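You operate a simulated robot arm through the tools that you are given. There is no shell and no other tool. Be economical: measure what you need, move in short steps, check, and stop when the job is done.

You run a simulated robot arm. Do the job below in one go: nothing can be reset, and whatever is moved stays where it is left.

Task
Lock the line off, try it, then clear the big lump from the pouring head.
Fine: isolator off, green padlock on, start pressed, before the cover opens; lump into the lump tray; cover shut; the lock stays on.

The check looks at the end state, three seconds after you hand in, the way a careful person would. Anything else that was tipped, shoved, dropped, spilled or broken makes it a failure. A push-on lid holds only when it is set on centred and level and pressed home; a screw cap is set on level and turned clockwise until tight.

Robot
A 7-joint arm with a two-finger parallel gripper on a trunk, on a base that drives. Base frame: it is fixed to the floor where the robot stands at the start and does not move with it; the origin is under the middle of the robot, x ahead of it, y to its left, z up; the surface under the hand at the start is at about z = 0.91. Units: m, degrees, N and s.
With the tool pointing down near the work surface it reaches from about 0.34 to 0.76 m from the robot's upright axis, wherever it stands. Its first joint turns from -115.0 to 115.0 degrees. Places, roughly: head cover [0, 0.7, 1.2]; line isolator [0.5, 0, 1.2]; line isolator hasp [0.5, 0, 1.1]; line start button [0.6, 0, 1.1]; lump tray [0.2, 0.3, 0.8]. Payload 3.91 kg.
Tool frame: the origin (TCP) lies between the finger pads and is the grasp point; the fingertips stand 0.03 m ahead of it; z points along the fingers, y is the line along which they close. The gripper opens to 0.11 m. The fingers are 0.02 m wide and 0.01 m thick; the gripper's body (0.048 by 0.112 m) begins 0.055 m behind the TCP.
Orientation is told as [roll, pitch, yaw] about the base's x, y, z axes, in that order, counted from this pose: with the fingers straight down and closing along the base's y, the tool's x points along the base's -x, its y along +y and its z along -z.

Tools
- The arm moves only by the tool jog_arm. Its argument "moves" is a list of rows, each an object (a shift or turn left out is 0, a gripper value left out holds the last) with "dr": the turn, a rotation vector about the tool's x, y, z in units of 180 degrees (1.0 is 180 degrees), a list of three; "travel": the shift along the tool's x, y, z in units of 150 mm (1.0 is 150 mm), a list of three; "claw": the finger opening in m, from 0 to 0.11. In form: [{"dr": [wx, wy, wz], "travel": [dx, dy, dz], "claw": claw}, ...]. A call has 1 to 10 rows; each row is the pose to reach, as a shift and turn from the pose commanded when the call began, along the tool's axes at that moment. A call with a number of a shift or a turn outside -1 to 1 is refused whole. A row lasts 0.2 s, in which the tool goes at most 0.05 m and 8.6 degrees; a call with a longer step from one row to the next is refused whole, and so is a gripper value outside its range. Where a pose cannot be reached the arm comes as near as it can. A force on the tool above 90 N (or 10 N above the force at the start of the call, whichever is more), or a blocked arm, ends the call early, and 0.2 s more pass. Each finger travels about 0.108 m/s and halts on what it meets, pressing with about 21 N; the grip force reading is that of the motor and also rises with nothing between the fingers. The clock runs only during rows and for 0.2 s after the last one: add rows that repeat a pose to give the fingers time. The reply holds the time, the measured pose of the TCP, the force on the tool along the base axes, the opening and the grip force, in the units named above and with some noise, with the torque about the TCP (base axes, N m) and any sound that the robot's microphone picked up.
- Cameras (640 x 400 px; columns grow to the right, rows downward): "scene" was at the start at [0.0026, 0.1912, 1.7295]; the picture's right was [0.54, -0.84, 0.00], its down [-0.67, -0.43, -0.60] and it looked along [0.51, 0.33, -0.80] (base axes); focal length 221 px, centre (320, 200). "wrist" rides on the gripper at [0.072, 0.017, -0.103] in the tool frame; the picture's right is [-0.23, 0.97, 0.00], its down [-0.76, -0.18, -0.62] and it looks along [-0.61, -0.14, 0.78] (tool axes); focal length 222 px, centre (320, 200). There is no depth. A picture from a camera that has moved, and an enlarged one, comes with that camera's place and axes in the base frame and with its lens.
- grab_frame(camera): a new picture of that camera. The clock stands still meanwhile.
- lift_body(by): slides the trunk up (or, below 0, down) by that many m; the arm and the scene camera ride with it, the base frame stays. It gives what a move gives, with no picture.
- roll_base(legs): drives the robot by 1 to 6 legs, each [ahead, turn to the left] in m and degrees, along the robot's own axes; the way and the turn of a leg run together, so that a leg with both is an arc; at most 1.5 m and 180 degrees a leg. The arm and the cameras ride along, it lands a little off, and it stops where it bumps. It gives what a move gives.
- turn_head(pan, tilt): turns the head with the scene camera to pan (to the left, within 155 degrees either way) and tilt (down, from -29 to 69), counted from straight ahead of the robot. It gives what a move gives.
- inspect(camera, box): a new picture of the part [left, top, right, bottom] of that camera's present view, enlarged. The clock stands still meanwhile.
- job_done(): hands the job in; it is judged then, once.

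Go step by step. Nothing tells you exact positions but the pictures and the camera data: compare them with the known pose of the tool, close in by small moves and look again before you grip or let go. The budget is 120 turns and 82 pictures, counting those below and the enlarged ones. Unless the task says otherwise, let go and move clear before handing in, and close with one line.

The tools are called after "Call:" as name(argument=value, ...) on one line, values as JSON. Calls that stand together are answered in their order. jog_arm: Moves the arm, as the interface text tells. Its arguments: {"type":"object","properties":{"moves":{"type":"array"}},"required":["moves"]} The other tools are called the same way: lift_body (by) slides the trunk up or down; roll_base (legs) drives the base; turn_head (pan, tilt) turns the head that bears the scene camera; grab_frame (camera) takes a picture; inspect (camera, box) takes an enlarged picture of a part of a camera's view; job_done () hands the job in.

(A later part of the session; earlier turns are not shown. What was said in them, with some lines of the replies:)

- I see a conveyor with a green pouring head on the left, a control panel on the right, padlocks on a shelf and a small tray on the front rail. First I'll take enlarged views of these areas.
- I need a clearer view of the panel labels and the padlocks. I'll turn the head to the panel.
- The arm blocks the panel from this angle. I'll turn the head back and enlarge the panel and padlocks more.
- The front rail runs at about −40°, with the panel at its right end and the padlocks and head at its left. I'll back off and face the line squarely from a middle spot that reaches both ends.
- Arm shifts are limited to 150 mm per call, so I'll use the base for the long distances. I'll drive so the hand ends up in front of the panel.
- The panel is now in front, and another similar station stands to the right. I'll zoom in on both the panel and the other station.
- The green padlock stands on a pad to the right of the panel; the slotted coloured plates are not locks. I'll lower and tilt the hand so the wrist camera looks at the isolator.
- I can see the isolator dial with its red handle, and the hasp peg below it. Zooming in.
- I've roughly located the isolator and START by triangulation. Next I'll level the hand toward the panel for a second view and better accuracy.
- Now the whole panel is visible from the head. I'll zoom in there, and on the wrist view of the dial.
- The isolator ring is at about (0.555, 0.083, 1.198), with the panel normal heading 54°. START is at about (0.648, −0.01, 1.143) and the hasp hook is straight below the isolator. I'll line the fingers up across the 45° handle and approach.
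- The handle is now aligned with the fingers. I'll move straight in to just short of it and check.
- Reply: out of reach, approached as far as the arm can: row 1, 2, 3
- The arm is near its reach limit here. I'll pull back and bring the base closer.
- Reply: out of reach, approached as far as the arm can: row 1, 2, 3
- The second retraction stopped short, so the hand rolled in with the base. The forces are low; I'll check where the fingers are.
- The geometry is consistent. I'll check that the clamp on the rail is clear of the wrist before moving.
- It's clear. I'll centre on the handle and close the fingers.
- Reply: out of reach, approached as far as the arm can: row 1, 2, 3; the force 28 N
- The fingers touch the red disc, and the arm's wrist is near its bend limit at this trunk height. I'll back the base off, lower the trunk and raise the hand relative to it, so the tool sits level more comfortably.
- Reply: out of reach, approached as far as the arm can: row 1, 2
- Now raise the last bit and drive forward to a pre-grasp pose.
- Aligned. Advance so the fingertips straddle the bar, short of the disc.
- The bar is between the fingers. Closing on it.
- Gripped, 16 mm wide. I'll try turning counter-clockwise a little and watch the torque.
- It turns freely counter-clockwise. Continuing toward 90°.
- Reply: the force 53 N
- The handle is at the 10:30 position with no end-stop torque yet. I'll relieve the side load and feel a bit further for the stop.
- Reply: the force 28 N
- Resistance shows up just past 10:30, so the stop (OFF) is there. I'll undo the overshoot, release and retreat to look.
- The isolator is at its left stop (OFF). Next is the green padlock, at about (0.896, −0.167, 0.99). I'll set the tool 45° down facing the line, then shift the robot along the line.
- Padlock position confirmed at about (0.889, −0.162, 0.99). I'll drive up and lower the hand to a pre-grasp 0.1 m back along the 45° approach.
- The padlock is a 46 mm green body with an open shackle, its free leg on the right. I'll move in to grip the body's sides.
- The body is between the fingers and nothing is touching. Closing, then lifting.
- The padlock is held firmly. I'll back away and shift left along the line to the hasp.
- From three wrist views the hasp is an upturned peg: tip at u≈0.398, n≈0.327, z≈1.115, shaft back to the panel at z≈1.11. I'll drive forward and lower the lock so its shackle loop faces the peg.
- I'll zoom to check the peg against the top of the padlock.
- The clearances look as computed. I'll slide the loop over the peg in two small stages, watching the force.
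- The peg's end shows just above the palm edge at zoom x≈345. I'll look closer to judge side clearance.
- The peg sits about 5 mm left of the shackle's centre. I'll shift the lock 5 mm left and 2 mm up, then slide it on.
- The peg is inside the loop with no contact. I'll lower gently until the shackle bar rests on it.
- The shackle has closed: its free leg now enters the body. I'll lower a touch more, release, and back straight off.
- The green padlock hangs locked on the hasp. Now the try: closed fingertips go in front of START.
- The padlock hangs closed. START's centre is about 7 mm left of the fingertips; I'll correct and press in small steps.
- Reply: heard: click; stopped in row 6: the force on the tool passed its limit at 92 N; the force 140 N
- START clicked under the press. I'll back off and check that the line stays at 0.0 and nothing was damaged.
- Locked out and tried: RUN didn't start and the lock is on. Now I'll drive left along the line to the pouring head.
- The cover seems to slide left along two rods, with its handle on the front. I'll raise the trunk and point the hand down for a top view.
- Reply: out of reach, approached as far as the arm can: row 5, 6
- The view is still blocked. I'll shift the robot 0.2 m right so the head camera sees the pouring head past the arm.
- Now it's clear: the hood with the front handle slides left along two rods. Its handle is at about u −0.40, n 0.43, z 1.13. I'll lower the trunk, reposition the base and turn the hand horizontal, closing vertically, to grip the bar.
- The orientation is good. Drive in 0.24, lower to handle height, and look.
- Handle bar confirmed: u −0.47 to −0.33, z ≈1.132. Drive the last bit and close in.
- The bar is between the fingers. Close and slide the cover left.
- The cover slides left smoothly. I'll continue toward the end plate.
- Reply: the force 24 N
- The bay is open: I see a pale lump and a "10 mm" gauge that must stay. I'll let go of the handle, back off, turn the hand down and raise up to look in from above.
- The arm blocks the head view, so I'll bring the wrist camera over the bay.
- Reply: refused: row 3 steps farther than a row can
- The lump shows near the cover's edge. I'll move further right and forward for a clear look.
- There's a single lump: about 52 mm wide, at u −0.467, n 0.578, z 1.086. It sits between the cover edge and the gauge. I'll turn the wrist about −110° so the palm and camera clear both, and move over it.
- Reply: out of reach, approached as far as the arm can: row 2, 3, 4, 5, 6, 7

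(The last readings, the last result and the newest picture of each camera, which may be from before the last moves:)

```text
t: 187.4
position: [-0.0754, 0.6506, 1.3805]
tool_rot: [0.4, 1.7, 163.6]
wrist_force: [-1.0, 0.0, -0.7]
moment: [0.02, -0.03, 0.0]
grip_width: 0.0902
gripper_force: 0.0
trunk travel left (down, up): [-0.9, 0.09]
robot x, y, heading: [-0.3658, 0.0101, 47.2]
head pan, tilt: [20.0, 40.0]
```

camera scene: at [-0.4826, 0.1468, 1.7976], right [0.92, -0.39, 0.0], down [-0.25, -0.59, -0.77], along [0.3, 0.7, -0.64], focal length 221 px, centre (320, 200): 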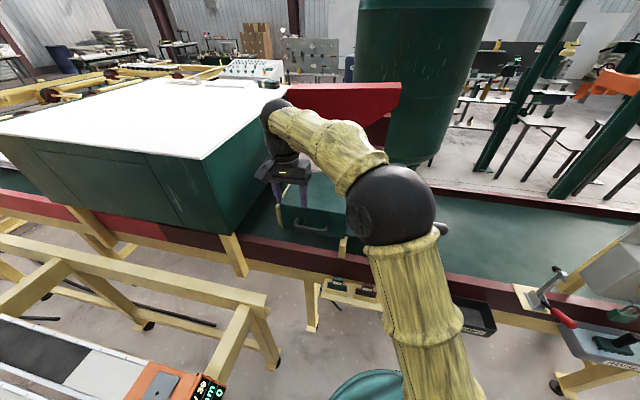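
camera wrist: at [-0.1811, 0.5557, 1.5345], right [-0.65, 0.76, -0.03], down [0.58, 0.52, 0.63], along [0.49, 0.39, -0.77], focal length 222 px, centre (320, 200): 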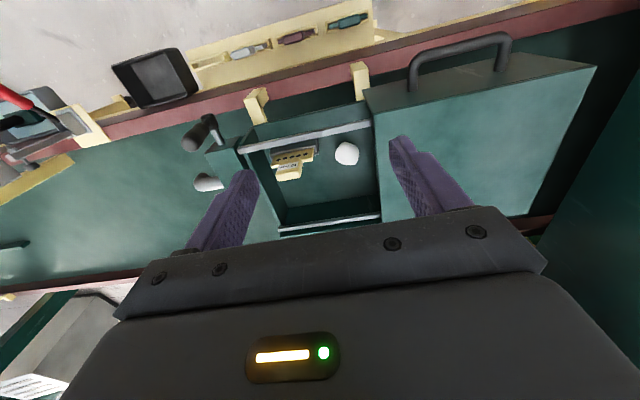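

I need about 0.1 m more reach. Drive forward, then centre over the lump and check.

Call:
roll_base(legs=[[0.1, 0]])

Call:
jog_arm(moves=[{"travel": [-0.1, -0.025, 0]}, {"travel": [-0.2, -0.05, 0]}])

Call:
grab_frame(camera="wrist")

```text
t: 188.6
position: [-0.0045, 0.7243, 1.3801]
tool_rot: [0.2, 1.6, 163.4]
wrist_force: [0.3, 0.4, 0.1]
moment: [-0.01, 0.04, -0.01]
grip_width: 0.09
gripper_force: 0.1
trunk travel left (down, up): [-0.9, 0.09]
robot x, y, heading: [-0.2957, 0.0829, 46.7]
head pan, tilt: [20.0, 40.0]
```

```text
t: 189.2
position: [-0.034, 0.7398, 1.377]
tool_rot: [0.3, 1.8, 163.4]
wrist_force: [-0.4, 0.3, -0.5]
moment: [0.0, 0.02, 0.02]
grip_width: 0.09
gripper_force: 0.0
trunk travel left (down, up): [-0.9, 0.09]
robot x, y, heading: [-0.2935, 0.0842, 46.8]
head pan, tilt: [20.0, 40.0]
```

```text
12 pictures are left
camera wrist: at [0.0274, 0.704, 1.4838], right [-0.5, -0.87, 0.0], down [-0.7, 0.4, 0.6], along [-0.52, 0.3, -0.8], focal length 222 px, centre (320, 200)
```

wrist: 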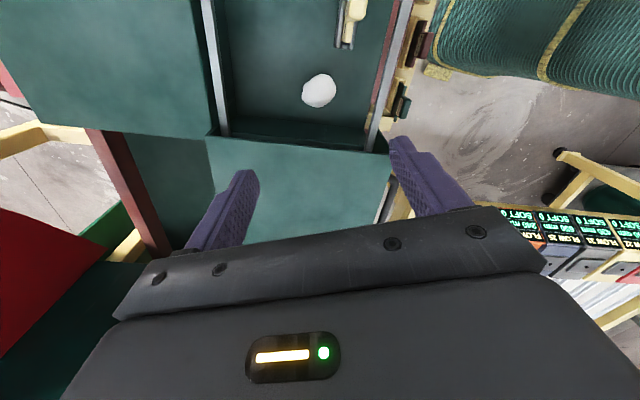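

The hand is centred right over the lump. Lower with the trunk, partway first, then check.

Call:
lift_body(by=-0.2)

Call:
grab_frame(camera="wrist")

```text
t: 191.4
position: [-0.0333, 0.739, 1.1784]
tool_rot: [0.2, 1.8, 163.5]
wrist_force: [0.4, -0.4, 0.3]
moment: [-0.03, 0.0, -0.01]
grip_width: 0.0899
gripper_force: 0.1
trunk travel left (down, up): [-0.7, 0.29]
robot x, y, heading: [-0.2958, 0.0834, 46.9]
head pan, tilt: [20.0, 40.0]
```

```text
11 pictures are left
camera wrist: at [0.0278, 0.7033, 1.2842], right [-0.5, -0.87, 0.0], down [-0.7, 0.4, 0.6], along [-0.52, 0.3, -0.8], focal length 222 px, centre (320, 200)
```

wrist: 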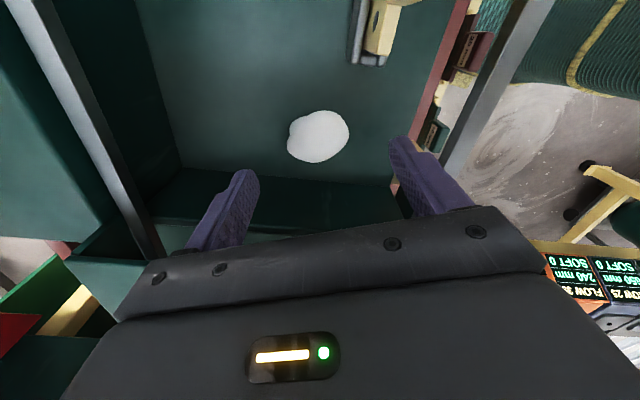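

Still centred. I'll jog down the last 60–70 mm gently and close on the lump.

Call:
jog_arm(moves=[{"travel": [-0.005, -0.01, 0.15]}, {"travel": [-0.01, -0.02, 0.3]}, {"travel": [-0.01, -0.02, 0.4]}, {"travel": [-0.01, -0.02, 0.47]}, {"travel": [-0.01, -0.02, 0.47]}])

Call:
grab_frame(camera="wrist")

```text
t: 192.6
position: [-0.0318, 0.7414, 1.1055]
tool_rot: [0.3, 1.8, 163.4]
wrist_force: [1.4, -0.4, 0.0]
moment: [0.02, -0.01, 0.02]
grip_width: 0.0897
gripper_force: 0.1
trunk travel left (down, up): [-0.7, 0.29]
robot x, y, heading: [-0.2947, 0.0811, 46.9]
head pan, tilt: [20.0, 40.0]
```

```text
10 pictures are left
camera wrist: at [0.0297, 0.7062, 1.2126], right [-0.5, -0.87, 0.0], down [-0.7, 0.4, 0.6], along [-0.52, 0.3, -0.8], focal length 222 px, centre (320, 200)
```

wrist: 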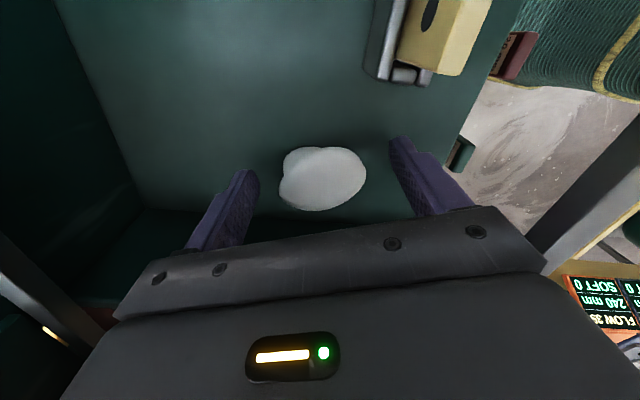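

The lump sits between the fingertips. I'll go 8 mm lower, shift slightly, and close.

Call:
jog_arm(moves=[{"travel": [-0.027, 0, 0.05]}, {"travel": [-0.027, 0, 0.05], "claw": 0.06}, {"travel": [-0.027, 0, 0.05], "claw": 0.035}, {"travel": [-0.027, 0, 0.05], "claw": 0.035}, {"travel": [-0.027, 0, 0.05], "claw": 0.035}])

Call:
jog_arm(moves=[{"travel": [0, 0, -0.2]}, {"travel": [0, 0, -0.4]}, {"travel": [0, 0, -0.6]}, {"travel": [0, 0, -0.6]}])

Call:
grab_frame(camera="wrist")

```text
t: 193.8
position: [-0.0351, 0.7435, 1.0981]
tool_rot: [0.4, 1.8, 163.5]
wrist_force: [1.0, -0.2, 0.0]
moment: [0.0, -0.01, 0.0]
grip_width: 0.0625
gripper_force: 21.1
trunk travel left (down, up): [-0.7, 0.29]
robot x, y, heading: [-0.2967, 0.0825, 46.6]
head pan, tilt: [20.0, 40.0]
```

```text
t: 194.2
position: [-0.0384, 0.7396, 1.1019]
tool_rot: [3.6, 2.1, 164.2]
wrist_force: [-4.8, -2.4, -19.6]
moment: [-0.37, -1.13, 0.14]
grip_width: 0.0623
gripper_force: 20.9
trunk travel left (down, up): [-0.7, 0.29]
robot x, y, heading: [-0.2927, 0.0838, 46.7]
head pan, tilt: [20.0, 40.0]
stopped in row 2: the force on the tool passed its limit at 114 N (the readings are from after the stop); the commanded pose is now the measured one
```

```text
9 pictures are left
camera wrist: at [0.0239, 0.7103, 1.2102], right [-0.49, -0.87, 0.05], down [-0.69, 0.42, 0.58], along [-0.53, 0.25, -0.81], focal length 222 px, centre (320, 200)
```

wrist: 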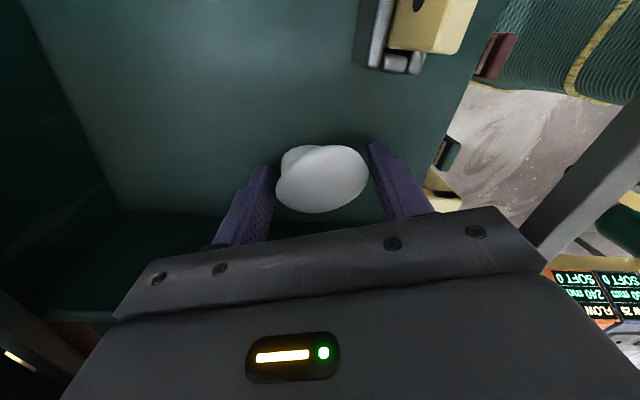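

The lump resists straight lifting, so it's stuck to the floor of the head. I'll relax and try twisting it loose.

Call:
jog_arm(moves=[{"dr": [0, 0, 0.04], "claw": 0.03}, {"dr": [0, 0, 0.08]}, {"dr": [0, 0, 0.04]}, {"dr": [0, 0, 0]}, {"dr": [0, 0, -0.04]}, {"dr": [0, 0, -0.08]}, {"dr": [0, 0, -0.04]}, {"dr": [0, 0, 0]}])

Call:
jog_arm(moves=[{"travel": [0, 0, -0.03]}, {"travel": [0, 0, -0.06]}, {"travel": [0, 0, -0.09]}, {"travel": [0, 0, -0.12]}])

```text
t: 196.0
position: [-0.0394, 0.7381, 1.1078]
tool_rot: [3.0, 2.0, 163.9]
wrist_force: [0.5, 0.3, -1.2]
moment: [-0.02, 0.0, -0.04]
grip_width: 0.0623
gripper_force: 20.9
trunk travel left (down, up): [-0.7, 0.29]
robot x, y, heading: [-0.2973, 0.0867, 46.9]
head pan, tilt: [20.0, 40.0]
```

```text
t: 197.0
position: [-0.0405, 0.7398, 1.1264]
tool_rot: [3.0, 2.0, 164.1]
wrist_force: [-0.4, 0.9, 0.0]
moment: [-0.02, 0.01, -0.02]
grip_width: 0.0621
gripper_force: 20.9
trunk travel left (down, up): [-0.7, 0.29]
robot x, y, heading: [-0.2985, 0.082, 47.2]
head pan, tilt: [20.0, 40.0]
```

It came loose and is held. Raise the trunk and verify.

Call:
lift_body(by=0.25)

Call:
grab_frame(camera="wrist")

```text
t: 199.6
position: [-0.0395, 0.7397, 1.3736]
tool_rot: [3.0, 2.0, 164.1]
wrist_force: [-0.2, -0.6, -0.9]
moment: [0.0, 0.04, 0.01]
grip_width: 0.0619
gripper_force: 21.1
trunk travel left (down, up): [-0.95, 0.04]
robot x, y, heading: [-0.2951, 0.0801, 46.6]
head pan, tilt: [20.0, 40.0]
```

```text
8 pictures are left
camera wrist: at [0.0223, 0.7097, 1.4823], right [-0.49, -0.87, 0.04], down [-0.69, 0.42, 0.59], along [-0.53, 0.26, -0.81], focal length 222 px, centre (320, 200)
```

wrist: 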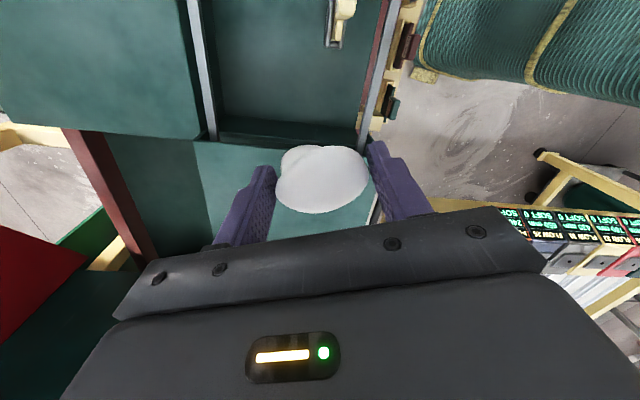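

The lump is out and gripped, and the bay is clean. The lump tray is at about (0.24, 0.27, 0.83). I'll back off a little and swing right so the hand arrives above it, then align the gripper along the rail.

Call:
roll_base(legs=[[-0.147, 0], [0, -43.4]])

Call:
jog_arm(moves=[{"dr": [0, 0, 0.044]}, {"dr": [0, 0, 0.088]}, {"dr": [0, 0, 0.132]}, {"dr": [0, 0, 0.176]}, {"dr": [0, 0, 0.22]}, {"dr": [0, 0, 0.264]}, {"dr": [0, 0, 0.308]}, {"dr": [0, 0, 0.352]}, {"dr": [0, 0, 0.37]}])

Call:
grab_frame(camera="wrist")

```text
t: 204.0
position: [0.2442, 0.2702, 1.3762]
tool_rot: [3.0, 2.1, 120.1]
wrist_force: [0.3, -0.5, -0.2]
moment: [0.0, -0.02, 0.01]
grip_width: 0.0611
gripper_force: 21.2
trunk travel left (down, up): [-0.95, 0.04]
robot x, y, heading: [-0.3966, -0.0244, 2.8]
head pan, tilt: [20.0, 40.0]
```

```text
t: 206.0
position: [0.2431, 0.2708, 1.3745]
tool_rot: [-0.6, 3.5, 53.4]
wrist_force: [-0.5, -0.5, -0.3]
moment: [0.01, 0.02, -0.02]
grip_width: 0.0612
gripper_force: 20.5
trunk travel left (down, up): [-0.95, 0.04]
robot x, y, heading: [-0.3962, -0.0262, 2.6]
head pan, tilt: [20.0, 40.0]
```

```text
7 pictures are left
camera wrist: at [0.1887, 0.2281, 1.4834], right [-0.65, 0.76, -0.02], down [0.61, 0.54, 0.58], along [0.45, 0.36, -0.82], focal length 222 px, centre (320, 200)
```

wrist: 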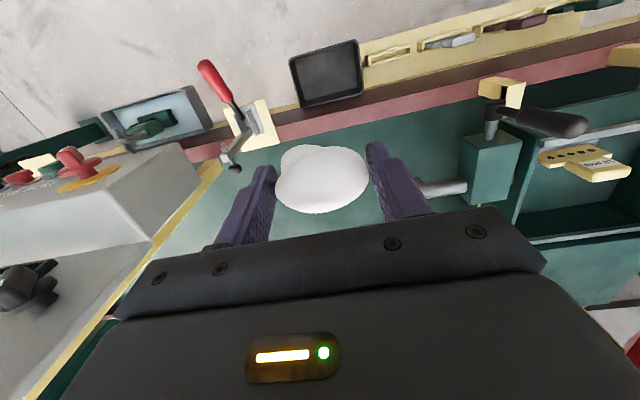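

The hand is directly above the LUMPS tray. Lower with the trunk.

Call:
lift_body(by=-0.41)

Call:
grab_frame(camera="wrist")

```text
refused: -0.41 is not a number from -0.4 to 0.4
```

```text
6 pictures are left
camera wrist: at [0.1887, 0.2281, 1.4834], right [-0.65, 0.76, -0.02], down [0.61, 0.54, 0.58], along [0.45, 0.36, -0.82], focal length 222 px, centre (320, 200)
```

wrist: 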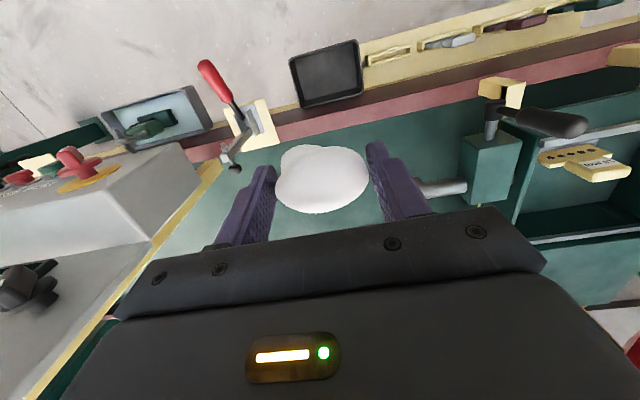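

That step was over the limit; I'll lower by 0.40.

Call:
lift_body(by=-0.4)

Call:
grab_frame(camera="wrist")

```text
t: 209.8
position: [0.2441, 0.2698, 0.9758]
tool_rot: [-0.6, 3.6, 53.5]
wrist_force: [-0.3, 1.1, -0.8]
moment: [-0.02, -0.01, 0.01]
grip_width: 0.0604
gripper_force: 21.0
trunk travel left (down, up): [-0.55, 0.44]
robot x, y, heading: [-0.3995, -0.0249, 2.6]
head pan, tilt: [20.0, 40.0]
```

```text
5 pictures are left
camera wrist: at [0.1887, 0.2279, 1.0834], right [-0.65, 0.76, -0.02], down [0.61, 0.54, 0.58], along [0.45, 0.36, -0.82], focal length 222 px, centre (320, 200)
```

wrist: 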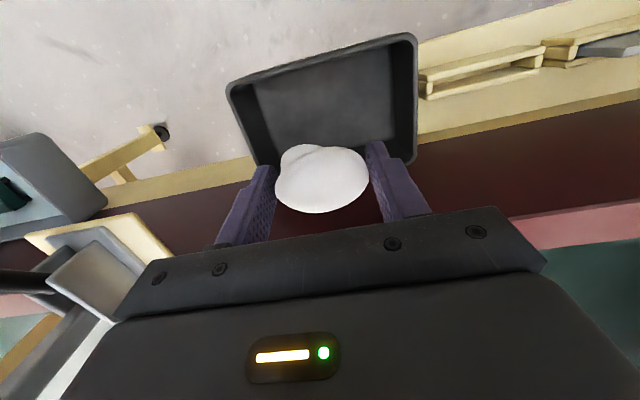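

The tray is centred below the lump. Lower the last 100 mm and release.

Call:
jog_arm(moves=[{"travel": [0, 0, 0.2]}, {"travel": [0, 0, 0.4]}, {"travel": [0, 0, 0.55]}, {"travel": [0, 0, 0.65]}, {"travel": [0, 0, 0.65]}])

Call:
jog_arm(moves=[{"claw": 0.075}, {"claw": 0.085}, {"claw": 0.085}, {"travel": [0, 0, -0.25]}, {"travel": [0, 0, -0.5]}, {"travel": [0, 0, -0.75]}, {"travel": [0, 0, -1.0]}])

Call:
grab_frame(camera="wrist")

```text
t: 211.0
position: [0.2417, 0.2661, 0.8777]
tool_rot: [-0.6, 3.6, 53.5]
wrist_force: [0.0, -1.0, 0.1]
moment: [-0.04, 0.0, 0.02]
grip_width: 0.0599
gripper_force: 21.2
trunk travel left (down, up): [-0.55, 0.44]
robot x, y, heading: [-0.3963, -0.0272, 2.8]
head pan, tilt: [20.0, 40.0]
```

```text
t: 212.6
position: [0.2342, 0.2661, 1.0276]
tool_rot: [-0.6, 3.4, 53.4]
wrist_force: [0.6, 0.6, 0.7]
moment: [0.01, -0.01, 0.0]
grip_width: 0.085
gripper_force: 0.0
out of reach, approached as far as the arm can: row 7
trunk travel left (down, up): [-0.55, 0.44]
robot x, y, heading: [-0.3964, -0.0237, 2.5]
head pan, tilt: [20.0, 40.0]
```

```text
4 pictures are left
camera wrist: at [0.1796, 0.224, 1.1364], right [-0.65, 0.76, -0.03], down [0.61, 0.54, 0.58], along [0.45, 0.36, -0.82], focal length 222 px, centre (320, 200)
```

wrist: 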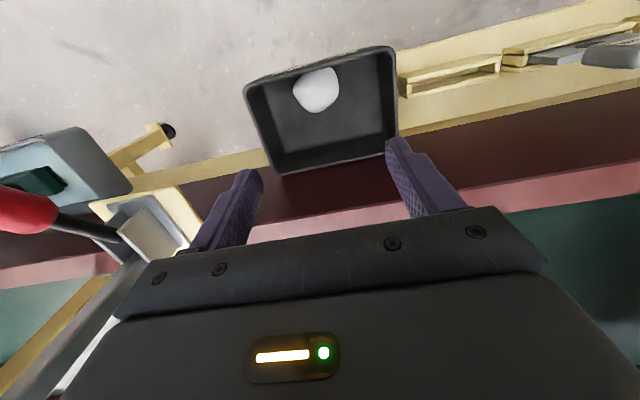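

The lump is in the LUMPS tray. Now I'll shut the cover: raise, swing back to face the head, and restore the horizontal grip pose.

Call:
lift_body(by=0.35)

Call:
roll_base(legs=[[0, 44.5], [-0.2, 0]])

Call:
jog_arm(moves=[{"dr": [0.0275, -0.0275, -0.0275], "claw": 0.06}, {"dr": [0.055, -0.055, -0.055]}, {"dr": [0.0825, -0.0825, -0.0825]}, {"dr": [0.11, -0.11, -0.11]}, {"dr": [0.1375, -0.1375, -0.1375]}, {"dr": [0.165, -0.165, -0.165]}, {"dr": [0.1925, -0.1925, -0.1925]}])

Call:
jog_arm(moves=[{"dr": [0.0275, -0.0275, -0.0275]}, {"dr": [0.055, -0.055, -0.055]}, {"dr": [0.0825, -0.0825, -0.0825]}, {"dr": [0.11, -0.11, -0.11]}, {"dr": [0.1375, -0.1375, -0.1375]}, {"dr": [0.165, -0.165, -0.165]}, {"dr": [0.1925, -0.1925, -0.1925]}])

```text
t: 216.0
position: [0.2357, 0.2661, 1.3768]
tool_rot: [-0.6, 3.6, 53.4]
wrist_force: [-0.7, 0.0, -0.3]
moment: [0.01, -0.01, 0.01]
grip_width: 0.0849
gripper_force: 0.1
trunk travel left (down, up): [-0.9, 0.09]
robot x, y, heading: [-0.3928, -0.0259, 2.7]
head pan, tilt: [20.0, 40.0]
```

```text
t: 220.7
position: [-0.2911, 0.4805, 1.3765]
tool_rot: [-0.6, 3.5, 98.6]
wrist_force: [-0.3, 0.1, 0.1]
moment: [0.05, 0.01, 0.0]
grip_width: 0.0849
gripper_force: 0.1
trunk travel left (down, up): [-0.9, 0.09]
robot x, y, heading: [-0.5332, -0.172, 47.8]
head pan, tilt: [20.0, 40.0]
```

```text
t: 222.3
position: [-0.2924, 0.48, 1.3767]
tool_rot: [-43.0, -16.4, 143.0]
wrist_force: [-0.2, 0.2, 0.3]
moment: [-0.02, -0.02, -0.03]
grip_width: 0.0598
gripper_force: 0.1
trunk travel left (down, up): [-0.9, 0.09]
robot x, y, heading: [-0.5292, -0.1736, 47.9]
head pan, tilt: [20.0, 40.0]
```

```text
t: 223.9
position: [-0.2908, 0.48, 1.3755]
tool_rot: [-86.5, 0.7, -171.4]
wrist_force: [1.2, 0.0, 0.3]
moment: [-0.01, -0.05, 0.0]
grip_width: 0.0601
gripper_force: 0.1
trunk travel left (down, up): [-0.9, 0.09]
robot x, y, heading: [-0.5313, -0.175, 47.9]
head pan, tilt: [20.0, 40.0]
```

The base turn also turned the hand by 45°. I'll undo that about the vertical and remove the small tilt.

Call:
jog_arm(moves=[{"dr": [0.0031, 0.0416, -0.0013]}, {"dr": [0.0061, 0.0831, -0.0025]}, {"dr": [0.0092, 0.1247, -0.0038]}, {"dr": [0.0123, 0.1663, -0.0051]}, {"dr": [0.0153, 0.2078, -0.0063]}, {"dr": [0.0184, 0.2494, -0.0076]}])

Call:
lift_body(by=-0.25)

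```text
t: 225.3
position: [-0.2917, 0.4812, 1.3763]
tool_rot: [-91.5, 2.9, 143.7]
wrist_force: [0.1, 0.4, 1.1]
moment: [0.04, -0.01, 0.01]
grip_width: 0.0603
gripper_force: 0.0
trunk travel left (down, up): [-0.9, 0.09]
robot x, y, heading: [-0.53, -0.1729, 47.7]
head pan, tilt: [20.0, 40.0]
```

```text
t: 227.9
position: [-0.2894, 0.48, 1.1268]
tool_rot: [-91.4, 2.9, 143.7]
wrist_force: [0.2, 0.0, 0.0]
moment: [0.01, -0.02, 0.03]
grip_width: 0.06
gripper_force: 0.0
trunk travel left (down, up): [-0.65, 0.34]
robot x, y, heading: [-0.5335, -0.1707, 48.0]
head pan, tilt: [20.0, 40.0]
```

Close to the earlier grip pose. Drive in, shift left in front of the handle's present place, and check once.

Call:
roll_base(legs=[[0.13, 0]])

Call:
jog_arm(moves=[{"travel": [-0.25, -0.015, 0]}, {"travel": [-0.5, -0.03, 0]}, {"travel": [-0.75, -0.03, 0]}, {"travel": [-0.97, -0.03, 0]}, {"travel": [-0.97, -0.03, 0]}])

Call:
grab_frame(camera="wrist")

```text
t: 229.3
position: [-0.205, 0.5763, 1.127]
tool_rot: [-91.4, 3.0, 143.7]
wrist_force: [0.5, 0.0, -0.7]
moment: [0.01, 0.03, 0.03]
grip_width: 0.0598
gripper_force: 0.0
trunk travel left (down, up): [-0.65, 0.34]
robot x, y, heading: [-0.4445, -0.0779, 48.0]
head pan, tilt: [20.0, 40.0]
```

```text
t: 230.5
position: [-0.3227, 0.6607, 1.1234]
tool_rot: [-91.3, 2.9, 143.7]
wrist_force: [0.4, 0.3, 0.4]
moment: [0.02, -0.02, 0.02]
grip_width: 0.0599
gripper_force: 0.0
trunk travel left (down, up): [-0.65, 0.34]
robot x, y, heading: [-0.4425, -0.078, 47.8]
head pan, tilt: [20.0, 40.0]
```

```text
3 pictures are left
camera wrist: at [-0.3259, 0.5346, 1.1088], right [-0.13, 0.12, -0.98], down [-0.99, -0.05, 0.12], along [-0.03, 0.99, 0.13], focal length 222 px, centre (320, 200)
```

wrist: 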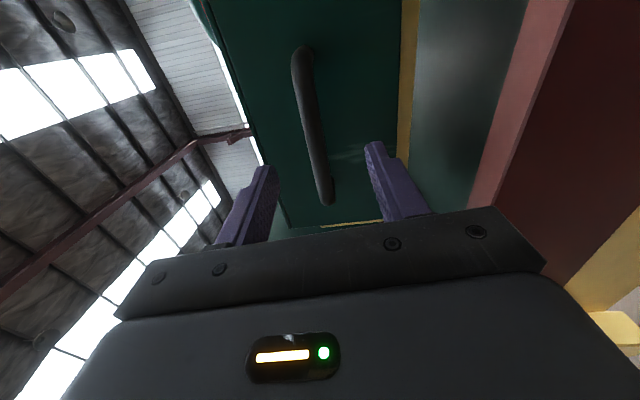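

The bar is straight ahead between the fingers. Nudge up, roll in 70 mm, and grip.

Call:
jog_arm(moves=[{"travel": [0, -0.035, 0]}])

Call:
roll_base(legs=[[0.07, 0]])

Call:
jog_arm(moves=[{"claw": 0.02}, {"claw": 0.005}, {"claw": 0.005}])

```text
t: 230.9
position: [-0.3241, 0.6613, 1.129]
tool_rot: [-91.5, 3.0, 143.7]
wrist_force: [0.0, -0.2, 1.2]
moment: [0.02, -0.01, 0.02]
grip_width: 0.06
gripper_force: 0.1
trunk travel left (down, up): [-0.65, 0.34]
robot x, y, heading: [-0.4433, -0.0789, 47.8]
head pan, tilt: [20.0, 40.0]
```

```text
t: 231.9
position: [-0.2784, 0.7144, 1.1276]
tool_rot: [-91.4, 2.8, 143.9]
wrist_force: [-0.1, -0.1, -0.4]
moment: [0.02, -0.05, -0.03]
grip_width: 0.0601
gripper_force: 0.1
trunk travel left (down, up): [-0.65, 0.34]
robot x, y, heading: [-0.3983, -0.025, 48.2]
head pan, tilt: [20.0, 40.0]
```

```text
t: 232.8
position: [-0.2794, 0.7136, 1.1302]
tool_rot: [-91.5, 2.8, 143.7]
wrist_force: [-0.4, 0.6, 3.9]
moment: [0.64, 0.83, -0.04]
grip_width: 0.0163
gripper_force: 45.0
trunk travel left (down, up): [-0.65, 0.34]
robot x, y, heading: [-0.3976, -0.0253, 47.9]
head pan, tilt: [20.0, 40.0]
```

Gripped at 16 mm. Slide the cover right, compensating for the slight tool tilt.

Call:
jog_arm(moves=[{"travel": [0.12, 0.006, 0]}, {"travel": [0.24, 0.012, 0]}, {"travel": [0.36, 0.018, 0]}, {"travel": [0.48, 0.024, 0]}, {"travel": [0.6, 0.03, 0]}, {"travel": [0.72, 0.036, 0]}, {"travel": [0.84, 0.042, 0]}, {"travel": [0.96, 0.048, 0]}])

Call:
jog_arm(moves=[{"travel": [0.12, 0.006, 0]}, {"travel": [0.24, 0.012, 0]}, {"travel": [0.36, 0.018, 0]}, {"travel": [0.48, 0.024, 0]}, {"travel": [0.58, 0.029, 0]}, {"travel": [0.64, 0.032, 0]}, {"travel": [0.67, 0.034, 0]}, {"travel": [0.7, 0.035, 0]}])

```text
t: 234.6
position: [-0.1613, 0.6272, 1.1298]
tool_rot: [-91.7, 2.8, 143.8]
wrist_force: [3.9, 4.9, 20.4]
moment: [0.68, 0.64, 0.99]
grip_width: 0.0163
gripper_force: 45.1
trunk travel left (down, up): [-0.65, 0.34]
robot x, y, heading: [-0.4001, -0.0258, 48.2]
head pan, tilt: [20.0, 40.0]
```

```text
t: 236.3
position: [-0.0774, 0.5659, 1.1299]
tool_rot: [-91.4, 3.1, 143.9]
wrist_force: [-3.4, -1.8, 11.9]
moment: [0.63, 0.64, 0.6]
grip_width: 0.0165
gripper_force: 44.8
trunk travel left (down, up): [-0.65, 0.34]
robot x, y, heading: [-0.3964, -0.0282, 48.3]
head pan, tilt: [20.0, 40.0]
```

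It has moved 0.250 m. I'll press on gently to feel the closed stop.

Call:
jog_arm(moves=[{"travel": [0.015, 0.001, 0]}, {"travel": [0.03, 0.002, 0]}, {"travel": [0.045, 0.003, 0]}, {"travel": [0.06, 0.004, 0]}, {"travel": [0.06, 0.004, 0]}])

```text
t: 237.6
position: [-0.0707, 0.5614, 1.1288]
tool_rot: [-91.5, 2.9, 143.8]
wrist_force: [0.2, -2.3, 9.6]
moment: [0.6, 0.66, 0.24]
grip_width: 0.0163
gripper_force: 45.2
trunk travel left (down, up): [-0.65, 0.34]
robot x, y, heading: [-0.3978, -0.0257, 48.0]
head pan, tilt: [20.0, 40.0]
```

No stop felt yet; a little further.

Call:
jog_arm(moves=[{"travel": [0.02, 0.001, 0]}, {"travel": [0.04, 0.002, 0]}, {"travel": [0.06, 0.003, 0]}, {"travel": [0.08, 0.004, 0]}, {"travel": [0.08, 0.004, 0]}])

Call:
grab_frame(camera="scene")

```text
t: 238.8
position: [-0.07, 0.56, 1.1291]
tool_rot: [-91.5, 3.1, 144.5]
wrist_force: [-25.3, 25.1, 14.5]
moment: [0.67, 0.54, 1.06]
grip_width: 0.0166
gripper_force: 45.5
trunk travel left (down, up): [-0.65, 0.34]
robot x, y, heading: [-0.3981, -0.0287, 48.3]
head pan, tilt: [20.0, 40.0]
```

```text
2 pictures are left
camera scene: at [-0.5259, 0.1113, 1.5468], right [0.93, -0.37, 0.0], down [-0.24, -0.6, -0.77], along [0.29, 0.71, -0.64], focal length 221 px, centre (320, 200)
```

scene: 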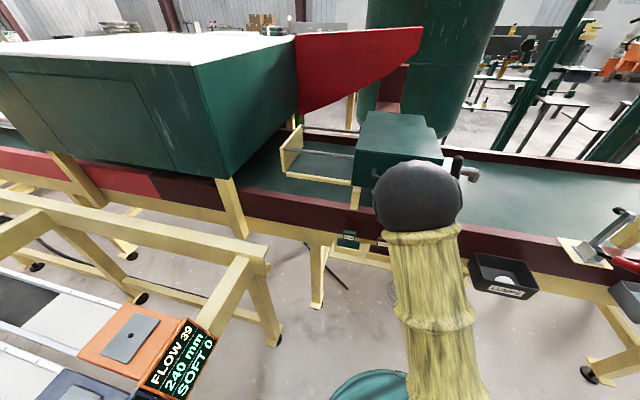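

The stop is reached (about 35 N) and the cover is shut. I'll relieve the push, open the fingers and back away.

Call:
jog_arm(moves=[{"travel": [-0.035, -0.002, 0]}, {"travel": [-0.06, -0.003, 0]}, {"travel": [-0.06, -0.003, 0], "claw": 0.05}, {"travel": [-0.06, -0.003, 0], "claw": 0.07}, {"travel": [-0.06, -0.003, -0.2], "claw": 0.07}, {"travel": [-0.06, -0.003, -0.5]}, {"travel": [-0.06, -0.003, -0.8]}])

Call:
roll_base(legs=[[-0.2, 0]])

Call:
grab_frame(camera="wrist")

```text
t: 240.3
position: [-0.1368, 0.4612, 1.1268]
tool_rot: [-91.4, 3.0, 144.0]
wrist_force: [-0.4, -0.1, -0.2]
moment: [-0.02, 0.0, 0.01]
grip_width: 0.0697
gripper_force: 0.0
trunk travel left (down, up): [-0.65, 0.34]
robot x, y, heading: [-0.3981, -0.0252, 48.2]
head pan, tilt: [20.0, 40.0]
```

```text
t: 242.1
position: [-0.2707, 0.3157, 1.1267]
tool_rot: [-91.5, 3.0, 144.2]
wrist_force: [-0.7, -0.8, 0.7]
moment: [-0.01, 0.01, 0.01]
grip_width: 0.0697
gripper_force: 0.1
trunk travel left (down, up): [-0.65, 0.34]
robot x, y, heading: [-0.5265, -0.1731, 48.4]
head pan, tilt: [20.0, 40.0]
```

```text
1 pictures are left
camera wrist: at [-0.2721, 0.1888, 1.1115], right [-0.13, 0.12, -0.98], down [-0.99, -0.06, 0.12], along [-0.04, 0.99, 0.13], focal length 222 px, centre (320, 200)
```

wrist: 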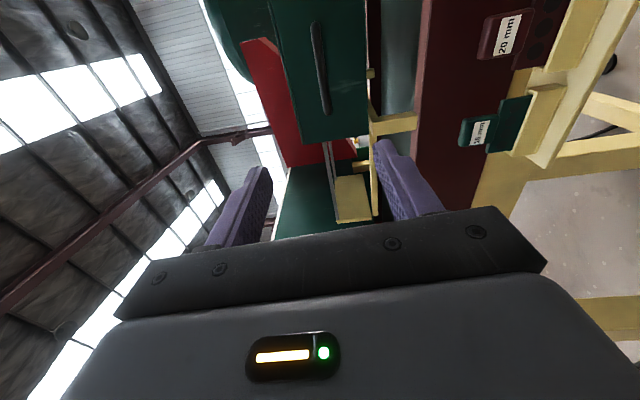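

The handle is back where it started (u ≈ −0.39), so the cover is shut, and the hand is clear. The lump is in its tray, and the padlock hadn't been touched since locking. Handing in.

Call:
job_done()

```text
The job is handed in.
```

I handed the job in: the line is locked off and tried, the big lump is in the LUMPS tray, the cover is shut, and the green padlock is still on. The isolator went to OFF and the padlock went on the hasp, then I pressed START (it clicked, nothing ran); only then did I open the cover. I saw the lock hanging closed after the try and left it alone from then on, but I didn't photograph it again before handing in.
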